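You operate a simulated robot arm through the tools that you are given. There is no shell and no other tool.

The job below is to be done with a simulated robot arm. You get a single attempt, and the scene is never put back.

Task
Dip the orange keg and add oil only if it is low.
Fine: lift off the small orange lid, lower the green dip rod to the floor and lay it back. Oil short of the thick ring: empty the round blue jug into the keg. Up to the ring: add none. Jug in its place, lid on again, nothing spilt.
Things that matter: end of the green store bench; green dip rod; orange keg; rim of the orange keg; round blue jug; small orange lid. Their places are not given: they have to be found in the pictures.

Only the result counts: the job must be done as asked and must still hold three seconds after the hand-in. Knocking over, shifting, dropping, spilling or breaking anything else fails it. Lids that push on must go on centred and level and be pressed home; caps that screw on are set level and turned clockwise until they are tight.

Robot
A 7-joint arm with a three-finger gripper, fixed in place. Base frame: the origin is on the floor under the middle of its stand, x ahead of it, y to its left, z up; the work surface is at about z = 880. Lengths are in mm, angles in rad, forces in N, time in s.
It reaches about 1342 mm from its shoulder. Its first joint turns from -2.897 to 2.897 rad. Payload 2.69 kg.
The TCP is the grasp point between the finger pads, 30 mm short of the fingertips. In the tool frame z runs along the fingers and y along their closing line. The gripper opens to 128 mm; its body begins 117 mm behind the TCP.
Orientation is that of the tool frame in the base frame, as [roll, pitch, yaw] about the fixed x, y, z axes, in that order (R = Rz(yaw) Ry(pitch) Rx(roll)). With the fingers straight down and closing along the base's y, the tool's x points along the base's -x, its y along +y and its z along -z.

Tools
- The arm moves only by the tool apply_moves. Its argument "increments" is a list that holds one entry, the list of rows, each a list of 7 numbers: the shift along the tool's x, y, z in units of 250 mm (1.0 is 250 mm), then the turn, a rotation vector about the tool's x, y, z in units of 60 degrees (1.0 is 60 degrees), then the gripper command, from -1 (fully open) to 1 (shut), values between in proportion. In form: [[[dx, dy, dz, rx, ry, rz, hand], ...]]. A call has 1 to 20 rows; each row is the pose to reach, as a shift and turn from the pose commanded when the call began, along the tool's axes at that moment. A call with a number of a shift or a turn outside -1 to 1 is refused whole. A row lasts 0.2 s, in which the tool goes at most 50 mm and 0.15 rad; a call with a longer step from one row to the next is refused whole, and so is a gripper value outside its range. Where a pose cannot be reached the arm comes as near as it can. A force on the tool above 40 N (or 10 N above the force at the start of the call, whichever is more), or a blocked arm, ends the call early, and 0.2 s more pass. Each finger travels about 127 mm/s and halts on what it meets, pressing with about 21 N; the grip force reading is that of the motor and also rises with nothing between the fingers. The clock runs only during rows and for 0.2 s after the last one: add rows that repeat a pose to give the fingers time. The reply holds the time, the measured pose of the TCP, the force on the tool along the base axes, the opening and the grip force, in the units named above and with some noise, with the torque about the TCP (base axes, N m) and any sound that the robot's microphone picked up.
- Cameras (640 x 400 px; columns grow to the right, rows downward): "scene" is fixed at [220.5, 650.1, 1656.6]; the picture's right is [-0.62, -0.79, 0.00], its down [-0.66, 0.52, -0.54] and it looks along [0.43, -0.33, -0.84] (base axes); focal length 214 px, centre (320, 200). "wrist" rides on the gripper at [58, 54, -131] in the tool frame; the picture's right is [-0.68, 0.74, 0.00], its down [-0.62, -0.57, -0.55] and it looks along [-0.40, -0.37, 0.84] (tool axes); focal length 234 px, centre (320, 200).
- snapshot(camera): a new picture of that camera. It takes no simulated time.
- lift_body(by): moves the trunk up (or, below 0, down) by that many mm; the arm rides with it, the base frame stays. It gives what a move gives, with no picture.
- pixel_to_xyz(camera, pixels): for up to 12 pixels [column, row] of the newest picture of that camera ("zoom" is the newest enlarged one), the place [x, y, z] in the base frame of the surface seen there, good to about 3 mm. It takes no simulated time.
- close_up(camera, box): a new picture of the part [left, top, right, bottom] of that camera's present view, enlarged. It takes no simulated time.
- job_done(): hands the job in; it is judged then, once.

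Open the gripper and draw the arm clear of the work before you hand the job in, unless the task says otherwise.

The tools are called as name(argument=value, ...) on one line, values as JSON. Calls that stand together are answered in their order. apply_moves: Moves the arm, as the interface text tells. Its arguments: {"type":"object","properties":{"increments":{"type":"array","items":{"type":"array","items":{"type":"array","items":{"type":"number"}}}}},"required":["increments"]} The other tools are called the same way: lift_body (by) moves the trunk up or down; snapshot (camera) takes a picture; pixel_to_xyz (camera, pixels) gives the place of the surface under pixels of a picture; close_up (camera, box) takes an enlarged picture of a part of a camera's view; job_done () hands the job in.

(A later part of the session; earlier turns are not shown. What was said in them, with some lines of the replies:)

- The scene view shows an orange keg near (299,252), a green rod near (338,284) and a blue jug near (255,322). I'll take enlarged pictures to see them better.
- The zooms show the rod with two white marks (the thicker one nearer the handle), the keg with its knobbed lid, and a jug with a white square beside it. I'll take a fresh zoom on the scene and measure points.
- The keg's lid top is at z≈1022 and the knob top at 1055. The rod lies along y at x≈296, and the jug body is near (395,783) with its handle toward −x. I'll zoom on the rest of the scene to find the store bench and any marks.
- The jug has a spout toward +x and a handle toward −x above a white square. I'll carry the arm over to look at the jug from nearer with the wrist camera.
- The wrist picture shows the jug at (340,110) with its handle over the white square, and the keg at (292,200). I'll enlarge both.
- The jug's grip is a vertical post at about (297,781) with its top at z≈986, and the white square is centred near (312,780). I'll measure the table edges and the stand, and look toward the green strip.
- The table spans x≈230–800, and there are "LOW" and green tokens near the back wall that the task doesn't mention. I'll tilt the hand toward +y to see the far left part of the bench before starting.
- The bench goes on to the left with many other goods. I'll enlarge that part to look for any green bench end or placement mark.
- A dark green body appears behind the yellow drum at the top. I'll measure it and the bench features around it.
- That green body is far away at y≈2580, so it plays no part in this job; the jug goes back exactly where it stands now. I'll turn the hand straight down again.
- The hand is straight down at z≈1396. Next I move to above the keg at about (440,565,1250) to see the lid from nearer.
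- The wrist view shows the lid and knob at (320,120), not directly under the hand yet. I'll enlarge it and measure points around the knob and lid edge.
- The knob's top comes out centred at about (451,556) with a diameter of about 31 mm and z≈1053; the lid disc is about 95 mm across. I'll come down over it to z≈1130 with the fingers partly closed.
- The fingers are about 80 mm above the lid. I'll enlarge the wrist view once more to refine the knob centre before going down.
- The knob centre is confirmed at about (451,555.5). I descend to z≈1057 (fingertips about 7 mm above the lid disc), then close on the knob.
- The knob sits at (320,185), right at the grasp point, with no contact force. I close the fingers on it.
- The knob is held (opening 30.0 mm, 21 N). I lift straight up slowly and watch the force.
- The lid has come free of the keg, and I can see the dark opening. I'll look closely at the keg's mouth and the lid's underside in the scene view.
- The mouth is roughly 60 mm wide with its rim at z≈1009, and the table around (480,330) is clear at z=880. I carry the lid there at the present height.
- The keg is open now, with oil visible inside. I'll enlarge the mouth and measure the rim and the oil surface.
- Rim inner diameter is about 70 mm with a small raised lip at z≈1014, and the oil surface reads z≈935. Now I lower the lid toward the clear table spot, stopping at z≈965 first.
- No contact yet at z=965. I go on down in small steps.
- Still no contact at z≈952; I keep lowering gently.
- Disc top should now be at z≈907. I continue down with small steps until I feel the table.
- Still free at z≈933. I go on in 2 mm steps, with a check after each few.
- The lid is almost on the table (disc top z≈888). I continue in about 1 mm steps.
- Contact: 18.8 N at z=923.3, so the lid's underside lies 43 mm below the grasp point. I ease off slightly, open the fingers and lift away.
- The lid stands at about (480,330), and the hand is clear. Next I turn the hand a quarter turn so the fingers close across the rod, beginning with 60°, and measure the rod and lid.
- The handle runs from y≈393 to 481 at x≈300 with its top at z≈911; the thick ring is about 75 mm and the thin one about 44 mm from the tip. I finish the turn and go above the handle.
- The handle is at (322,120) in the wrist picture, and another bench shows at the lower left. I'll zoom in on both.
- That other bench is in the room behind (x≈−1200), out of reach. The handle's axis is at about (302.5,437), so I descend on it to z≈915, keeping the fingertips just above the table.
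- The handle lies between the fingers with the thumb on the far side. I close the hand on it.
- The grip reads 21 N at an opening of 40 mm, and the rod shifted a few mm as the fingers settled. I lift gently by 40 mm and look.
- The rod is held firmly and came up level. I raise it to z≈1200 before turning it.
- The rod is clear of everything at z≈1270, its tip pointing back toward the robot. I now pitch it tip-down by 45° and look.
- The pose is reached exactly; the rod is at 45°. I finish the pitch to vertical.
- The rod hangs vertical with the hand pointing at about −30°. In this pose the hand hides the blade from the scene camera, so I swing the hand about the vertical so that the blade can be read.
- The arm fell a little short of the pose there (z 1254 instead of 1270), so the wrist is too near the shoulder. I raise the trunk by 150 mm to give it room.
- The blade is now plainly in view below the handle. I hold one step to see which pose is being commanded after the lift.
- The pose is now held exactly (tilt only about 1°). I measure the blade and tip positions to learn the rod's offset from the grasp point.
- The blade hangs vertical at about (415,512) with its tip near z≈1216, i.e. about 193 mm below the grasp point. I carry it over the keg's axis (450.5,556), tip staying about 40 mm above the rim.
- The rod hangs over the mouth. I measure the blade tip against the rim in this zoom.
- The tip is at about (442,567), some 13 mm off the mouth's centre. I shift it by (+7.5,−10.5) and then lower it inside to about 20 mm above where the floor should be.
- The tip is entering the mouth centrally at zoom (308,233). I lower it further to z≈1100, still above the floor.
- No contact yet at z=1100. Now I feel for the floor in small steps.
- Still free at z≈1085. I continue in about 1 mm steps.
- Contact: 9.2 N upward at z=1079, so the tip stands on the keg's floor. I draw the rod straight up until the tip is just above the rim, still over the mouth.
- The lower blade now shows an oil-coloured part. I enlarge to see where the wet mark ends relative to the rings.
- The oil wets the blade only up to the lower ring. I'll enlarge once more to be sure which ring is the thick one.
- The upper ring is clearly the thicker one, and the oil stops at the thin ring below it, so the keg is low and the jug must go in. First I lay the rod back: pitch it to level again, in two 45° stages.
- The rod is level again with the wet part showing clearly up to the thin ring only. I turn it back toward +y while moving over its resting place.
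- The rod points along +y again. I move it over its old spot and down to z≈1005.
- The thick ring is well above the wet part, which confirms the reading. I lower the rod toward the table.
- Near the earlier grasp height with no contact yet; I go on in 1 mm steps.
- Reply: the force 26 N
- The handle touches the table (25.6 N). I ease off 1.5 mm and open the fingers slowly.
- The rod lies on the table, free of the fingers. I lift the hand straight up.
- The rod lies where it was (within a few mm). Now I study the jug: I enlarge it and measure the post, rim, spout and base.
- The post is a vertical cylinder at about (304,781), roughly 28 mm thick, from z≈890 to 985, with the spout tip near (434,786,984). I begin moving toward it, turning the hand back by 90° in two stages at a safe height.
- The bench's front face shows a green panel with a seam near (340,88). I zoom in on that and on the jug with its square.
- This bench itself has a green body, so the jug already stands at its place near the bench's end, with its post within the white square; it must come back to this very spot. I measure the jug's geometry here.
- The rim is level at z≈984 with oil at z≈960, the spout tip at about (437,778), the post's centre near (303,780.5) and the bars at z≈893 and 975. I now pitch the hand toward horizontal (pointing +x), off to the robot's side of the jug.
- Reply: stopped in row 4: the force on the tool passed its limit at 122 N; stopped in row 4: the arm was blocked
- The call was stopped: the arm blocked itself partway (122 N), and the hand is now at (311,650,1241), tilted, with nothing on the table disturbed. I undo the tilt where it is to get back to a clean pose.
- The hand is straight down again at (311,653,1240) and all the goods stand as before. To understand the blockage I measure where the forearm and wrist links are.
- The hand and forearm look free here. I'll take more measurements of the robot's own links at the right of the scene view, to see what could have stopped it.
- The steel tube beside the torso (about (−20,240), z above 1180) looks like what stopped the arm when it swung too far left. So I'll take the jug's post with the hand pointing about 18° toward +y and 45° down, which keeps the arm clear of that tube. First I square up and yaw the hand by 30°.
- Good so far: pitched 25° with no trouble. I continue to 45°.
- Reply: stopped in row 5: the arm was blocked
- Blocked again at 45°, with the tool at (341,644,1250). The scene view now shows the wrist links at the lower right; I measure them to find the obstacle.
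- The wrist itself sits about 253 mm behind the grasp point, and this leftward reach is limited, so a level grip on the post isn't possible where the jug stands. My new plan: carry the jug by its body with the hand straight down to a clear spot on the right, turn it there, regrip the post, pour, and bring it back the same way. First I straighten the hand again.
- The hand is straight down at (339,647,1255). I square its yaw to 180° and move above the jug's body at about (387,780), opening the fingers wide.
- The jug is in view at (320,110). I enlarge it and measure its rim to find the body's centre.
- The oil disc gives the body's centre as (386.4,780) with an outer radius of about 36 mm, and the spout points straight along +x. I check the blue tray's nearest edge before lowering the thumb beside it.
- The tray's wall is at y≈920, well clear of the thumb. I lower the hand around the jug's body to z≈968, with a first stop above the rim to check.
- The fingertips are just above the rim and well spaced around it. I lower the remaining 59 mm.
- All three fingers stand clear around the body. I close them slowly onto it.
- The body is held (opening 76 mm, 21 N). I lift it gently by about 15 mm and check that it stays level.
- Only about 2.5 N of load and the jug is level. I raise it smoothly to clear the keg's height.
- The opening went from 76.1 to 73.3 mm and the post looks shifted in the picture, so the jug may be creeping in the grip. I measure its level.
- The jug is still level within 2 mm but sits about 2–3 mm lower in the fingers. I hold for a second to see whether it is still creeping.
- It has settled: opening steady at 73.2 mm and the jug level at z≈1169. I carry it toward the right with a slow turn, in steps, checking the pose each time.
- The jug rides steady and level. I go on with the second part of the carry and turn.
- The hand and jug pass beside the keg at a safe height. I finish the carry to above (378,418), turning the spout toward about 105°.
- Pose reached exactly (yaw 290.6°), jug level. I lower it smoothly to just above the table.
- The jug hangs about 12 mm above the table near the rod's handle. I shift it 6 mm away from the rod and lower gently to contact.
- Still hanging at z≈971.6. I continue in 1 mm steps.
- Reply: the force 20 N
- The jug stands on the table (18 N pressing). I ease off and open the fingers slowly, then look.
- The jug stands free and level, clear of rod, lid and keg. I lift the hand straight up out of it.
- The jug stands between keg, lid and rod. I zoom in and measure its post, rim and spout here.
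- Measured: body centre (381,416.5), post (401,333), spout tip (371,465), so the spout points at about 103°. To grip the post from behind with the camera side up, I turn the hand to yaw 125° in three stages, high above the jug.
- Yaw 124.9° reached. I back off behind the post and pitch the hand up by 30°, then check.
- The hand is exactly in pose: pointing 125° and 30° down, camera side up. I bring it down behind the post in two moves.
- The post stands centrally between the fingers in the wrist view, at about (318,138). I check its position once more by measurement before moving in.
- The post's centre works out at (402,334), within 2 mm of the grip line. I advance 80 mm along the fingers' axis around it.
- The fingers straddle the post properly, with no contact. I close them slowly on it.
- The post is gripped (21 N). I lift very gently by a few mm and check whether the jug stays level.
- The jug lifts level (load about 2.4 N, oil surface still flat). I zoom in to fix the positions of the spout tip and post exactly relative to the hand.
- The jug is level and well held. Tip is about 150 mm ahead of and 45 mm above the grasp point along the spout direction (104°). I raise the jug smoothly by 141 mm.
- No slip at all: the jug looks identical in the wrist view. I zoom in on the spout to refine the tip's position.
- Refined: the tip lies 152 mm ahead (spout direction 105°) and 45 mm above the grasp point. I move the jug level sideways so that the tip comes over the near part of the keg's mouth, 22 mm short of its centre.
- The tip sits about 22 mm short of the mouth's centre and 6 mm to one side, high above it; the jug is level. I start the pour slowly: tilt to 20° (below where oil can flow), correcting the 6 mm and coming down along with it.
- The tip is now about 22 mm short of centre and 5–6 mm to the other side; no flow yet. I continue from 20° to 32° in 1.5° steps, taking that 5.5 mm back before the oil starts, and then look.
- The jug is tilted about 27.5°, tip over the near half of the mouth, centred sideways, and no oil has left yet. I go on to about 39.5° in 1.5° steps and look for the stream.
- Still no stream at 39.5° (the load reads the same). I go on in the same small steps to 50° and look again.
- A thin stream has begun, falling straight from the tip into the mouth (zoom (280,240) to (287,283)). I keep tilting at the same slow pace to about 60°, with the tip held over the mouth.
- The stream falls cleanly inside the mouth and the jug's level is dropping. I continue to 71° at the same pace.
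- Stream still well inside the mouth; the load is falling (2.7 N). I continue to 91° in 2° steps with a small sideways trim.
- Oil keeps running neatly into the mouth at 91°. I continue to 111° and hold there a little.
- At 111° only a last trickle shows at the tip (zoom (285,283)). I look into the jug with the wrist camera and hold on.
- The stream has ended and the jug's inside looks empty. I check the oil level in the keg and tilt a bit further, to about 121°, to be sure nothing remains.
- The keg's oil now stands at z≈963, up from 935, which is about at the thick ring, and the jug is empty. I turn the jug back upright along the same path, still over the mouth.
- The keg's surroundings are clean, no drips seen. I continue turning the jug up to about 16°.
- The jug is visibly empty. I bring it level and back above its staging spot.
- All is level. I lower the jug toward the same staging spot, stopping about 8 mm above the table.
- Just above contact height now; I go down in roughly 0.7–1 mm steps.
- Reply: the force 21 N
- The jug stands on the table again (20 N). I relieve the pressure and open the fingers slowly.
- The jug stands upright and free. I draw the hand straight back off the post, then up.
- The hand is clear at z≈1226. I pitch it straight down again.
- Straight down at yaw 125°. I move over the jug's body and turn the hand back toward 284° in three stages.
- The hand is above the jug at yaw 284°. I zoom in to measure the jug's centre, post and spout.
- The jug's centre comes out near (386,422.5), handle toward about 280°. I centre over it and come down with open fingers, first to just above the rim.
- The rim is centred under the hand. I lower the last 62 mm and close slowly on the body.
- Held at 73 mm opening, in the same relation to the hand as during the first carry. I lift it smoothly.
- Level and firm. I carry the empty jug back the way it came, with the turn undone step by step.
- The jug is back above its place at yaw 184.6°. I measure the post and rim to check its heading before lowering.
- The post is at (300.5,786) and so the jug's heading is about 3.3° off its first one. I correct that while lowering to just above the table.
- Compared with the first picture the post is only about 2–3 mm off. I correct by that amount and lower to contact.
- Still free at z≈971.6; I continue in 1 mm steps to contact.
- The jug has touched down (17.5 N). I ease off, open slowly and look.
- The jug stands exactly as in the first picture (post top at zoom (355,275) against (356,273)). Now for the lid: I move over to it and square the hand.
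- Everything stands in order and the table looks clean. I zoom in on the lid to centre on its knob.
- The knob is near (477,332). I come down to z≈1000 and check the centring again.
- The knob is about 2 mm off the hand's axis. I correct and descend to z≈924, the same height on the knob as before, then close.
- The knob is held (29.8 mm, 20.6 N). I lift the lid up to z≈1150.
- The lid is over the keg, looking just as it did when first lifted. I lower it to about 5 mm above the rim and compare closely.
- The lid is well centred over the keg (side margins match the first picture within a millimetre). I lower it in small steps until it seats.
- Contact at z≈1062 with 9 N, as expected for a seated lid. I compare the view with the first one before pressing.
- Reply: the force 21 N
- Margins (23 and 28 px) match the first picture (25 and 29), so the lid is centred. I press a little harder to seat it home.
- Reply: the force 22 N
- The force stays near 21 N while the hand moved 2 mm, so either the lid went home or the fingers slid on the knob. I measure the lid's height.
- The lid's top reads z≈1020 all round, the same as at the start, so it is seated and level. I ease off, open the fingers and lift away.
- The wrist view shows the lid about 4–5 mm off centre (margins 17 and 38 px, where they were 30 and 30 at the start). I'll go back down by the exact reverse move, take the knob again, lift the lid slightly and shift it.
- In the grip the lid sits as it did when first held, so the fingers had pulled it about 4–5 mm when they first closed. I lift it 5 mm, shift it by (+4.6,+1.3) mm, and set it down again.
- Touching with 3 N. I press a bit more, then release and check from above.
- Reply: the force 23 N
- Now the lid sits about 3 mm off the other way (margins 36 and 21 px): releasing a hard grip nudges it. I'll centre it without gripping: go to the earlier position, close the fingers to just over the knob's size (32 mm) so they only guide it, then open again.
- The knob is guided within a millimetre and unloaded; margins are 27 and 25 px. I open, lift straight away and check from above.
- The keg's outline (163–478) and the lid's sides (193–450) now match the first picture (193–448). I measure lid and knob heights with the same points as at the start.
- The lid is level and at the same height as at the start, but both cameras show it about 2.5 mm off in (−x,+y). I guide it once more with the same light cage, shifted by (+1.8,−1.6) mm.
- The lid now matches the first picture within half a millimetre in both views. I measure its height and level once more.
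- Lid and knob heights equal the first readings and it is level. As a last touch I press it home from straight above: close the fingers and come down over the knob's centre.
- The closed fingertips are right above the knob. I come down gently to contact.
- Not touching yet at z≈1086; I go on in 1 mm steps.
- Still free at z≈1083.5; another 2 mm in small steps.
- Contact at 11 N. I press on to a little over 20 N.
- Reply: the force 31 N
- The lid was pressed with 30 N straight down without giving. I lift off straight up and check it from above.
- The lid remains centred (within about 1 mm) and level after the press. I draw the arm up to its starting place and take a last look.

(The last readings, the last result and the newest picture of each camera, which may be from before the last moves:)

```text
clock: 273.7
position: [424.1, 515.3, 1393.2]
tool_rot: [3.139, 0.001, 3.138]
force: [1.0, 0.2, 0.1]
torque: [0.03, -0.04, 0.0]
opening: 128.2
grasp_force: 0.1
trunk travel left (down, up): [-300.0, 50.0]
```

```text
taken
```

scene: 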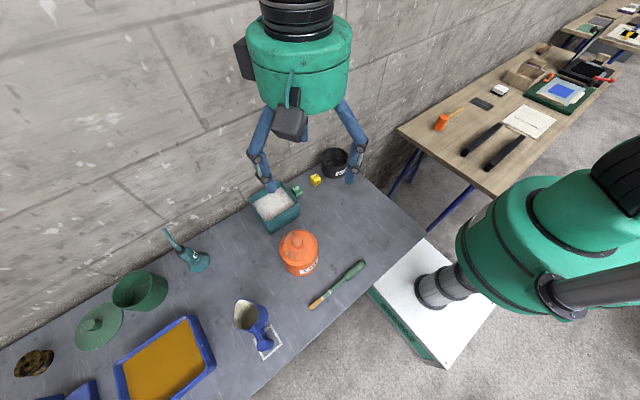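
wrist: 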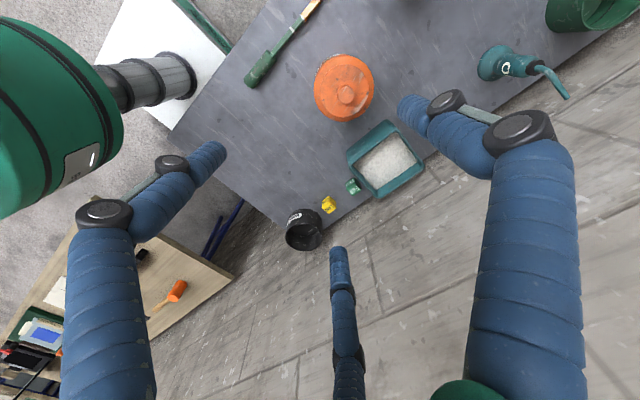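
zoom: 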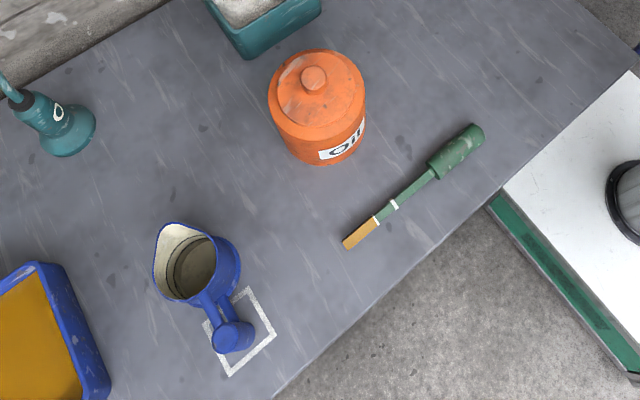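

The last pictures show the lid on and level, the rod back on its spot, the empty jug standing exactly as at the start, and a clean table; the hand is open and clear. I hand the job in.

job_done()

```text
The job is handed in.
```

The keg was low, so I emptied the blue jug into it. The job is handed in; the result of the judging isn't known to me.

- **Dip:** The wet mark on the rod stopped at the thin ring, below the thick one. I laid the rod back within about 4 mm of where it was.
- **Oil:** I poured the whole jug. The oil surface in the keg rose from about z = 935 to 963 mm, which is roughly at the thick ring. I saw no spills in the pictures.
- **Jug:** It is empty and stands where it began, to within a couple of millimetres. I took its starting spot as "its place", since the handle sits over the white square on the bench.
- **Lid:** It is back on, level and at its original height, and about 1 mm off centre. I pressed it down with about 30 N.

- **Arm blocked:** Twice, early on, the arm stopped part way through a swing to the left; the first stop read 122 N on the tool. No object looked disturbed in the pictures afterwards.
- **Jug moved by another route:** Because of that, I carried the jug by its body to a clear spot beside the keg, poured from there, and carried it back.
- **Lid re-centred:** The fingers nudged the lid as they let go, so it took a few tries to centre it.

The hand is open and clear of the work. The trunk is still 150 mm higher than at the start.
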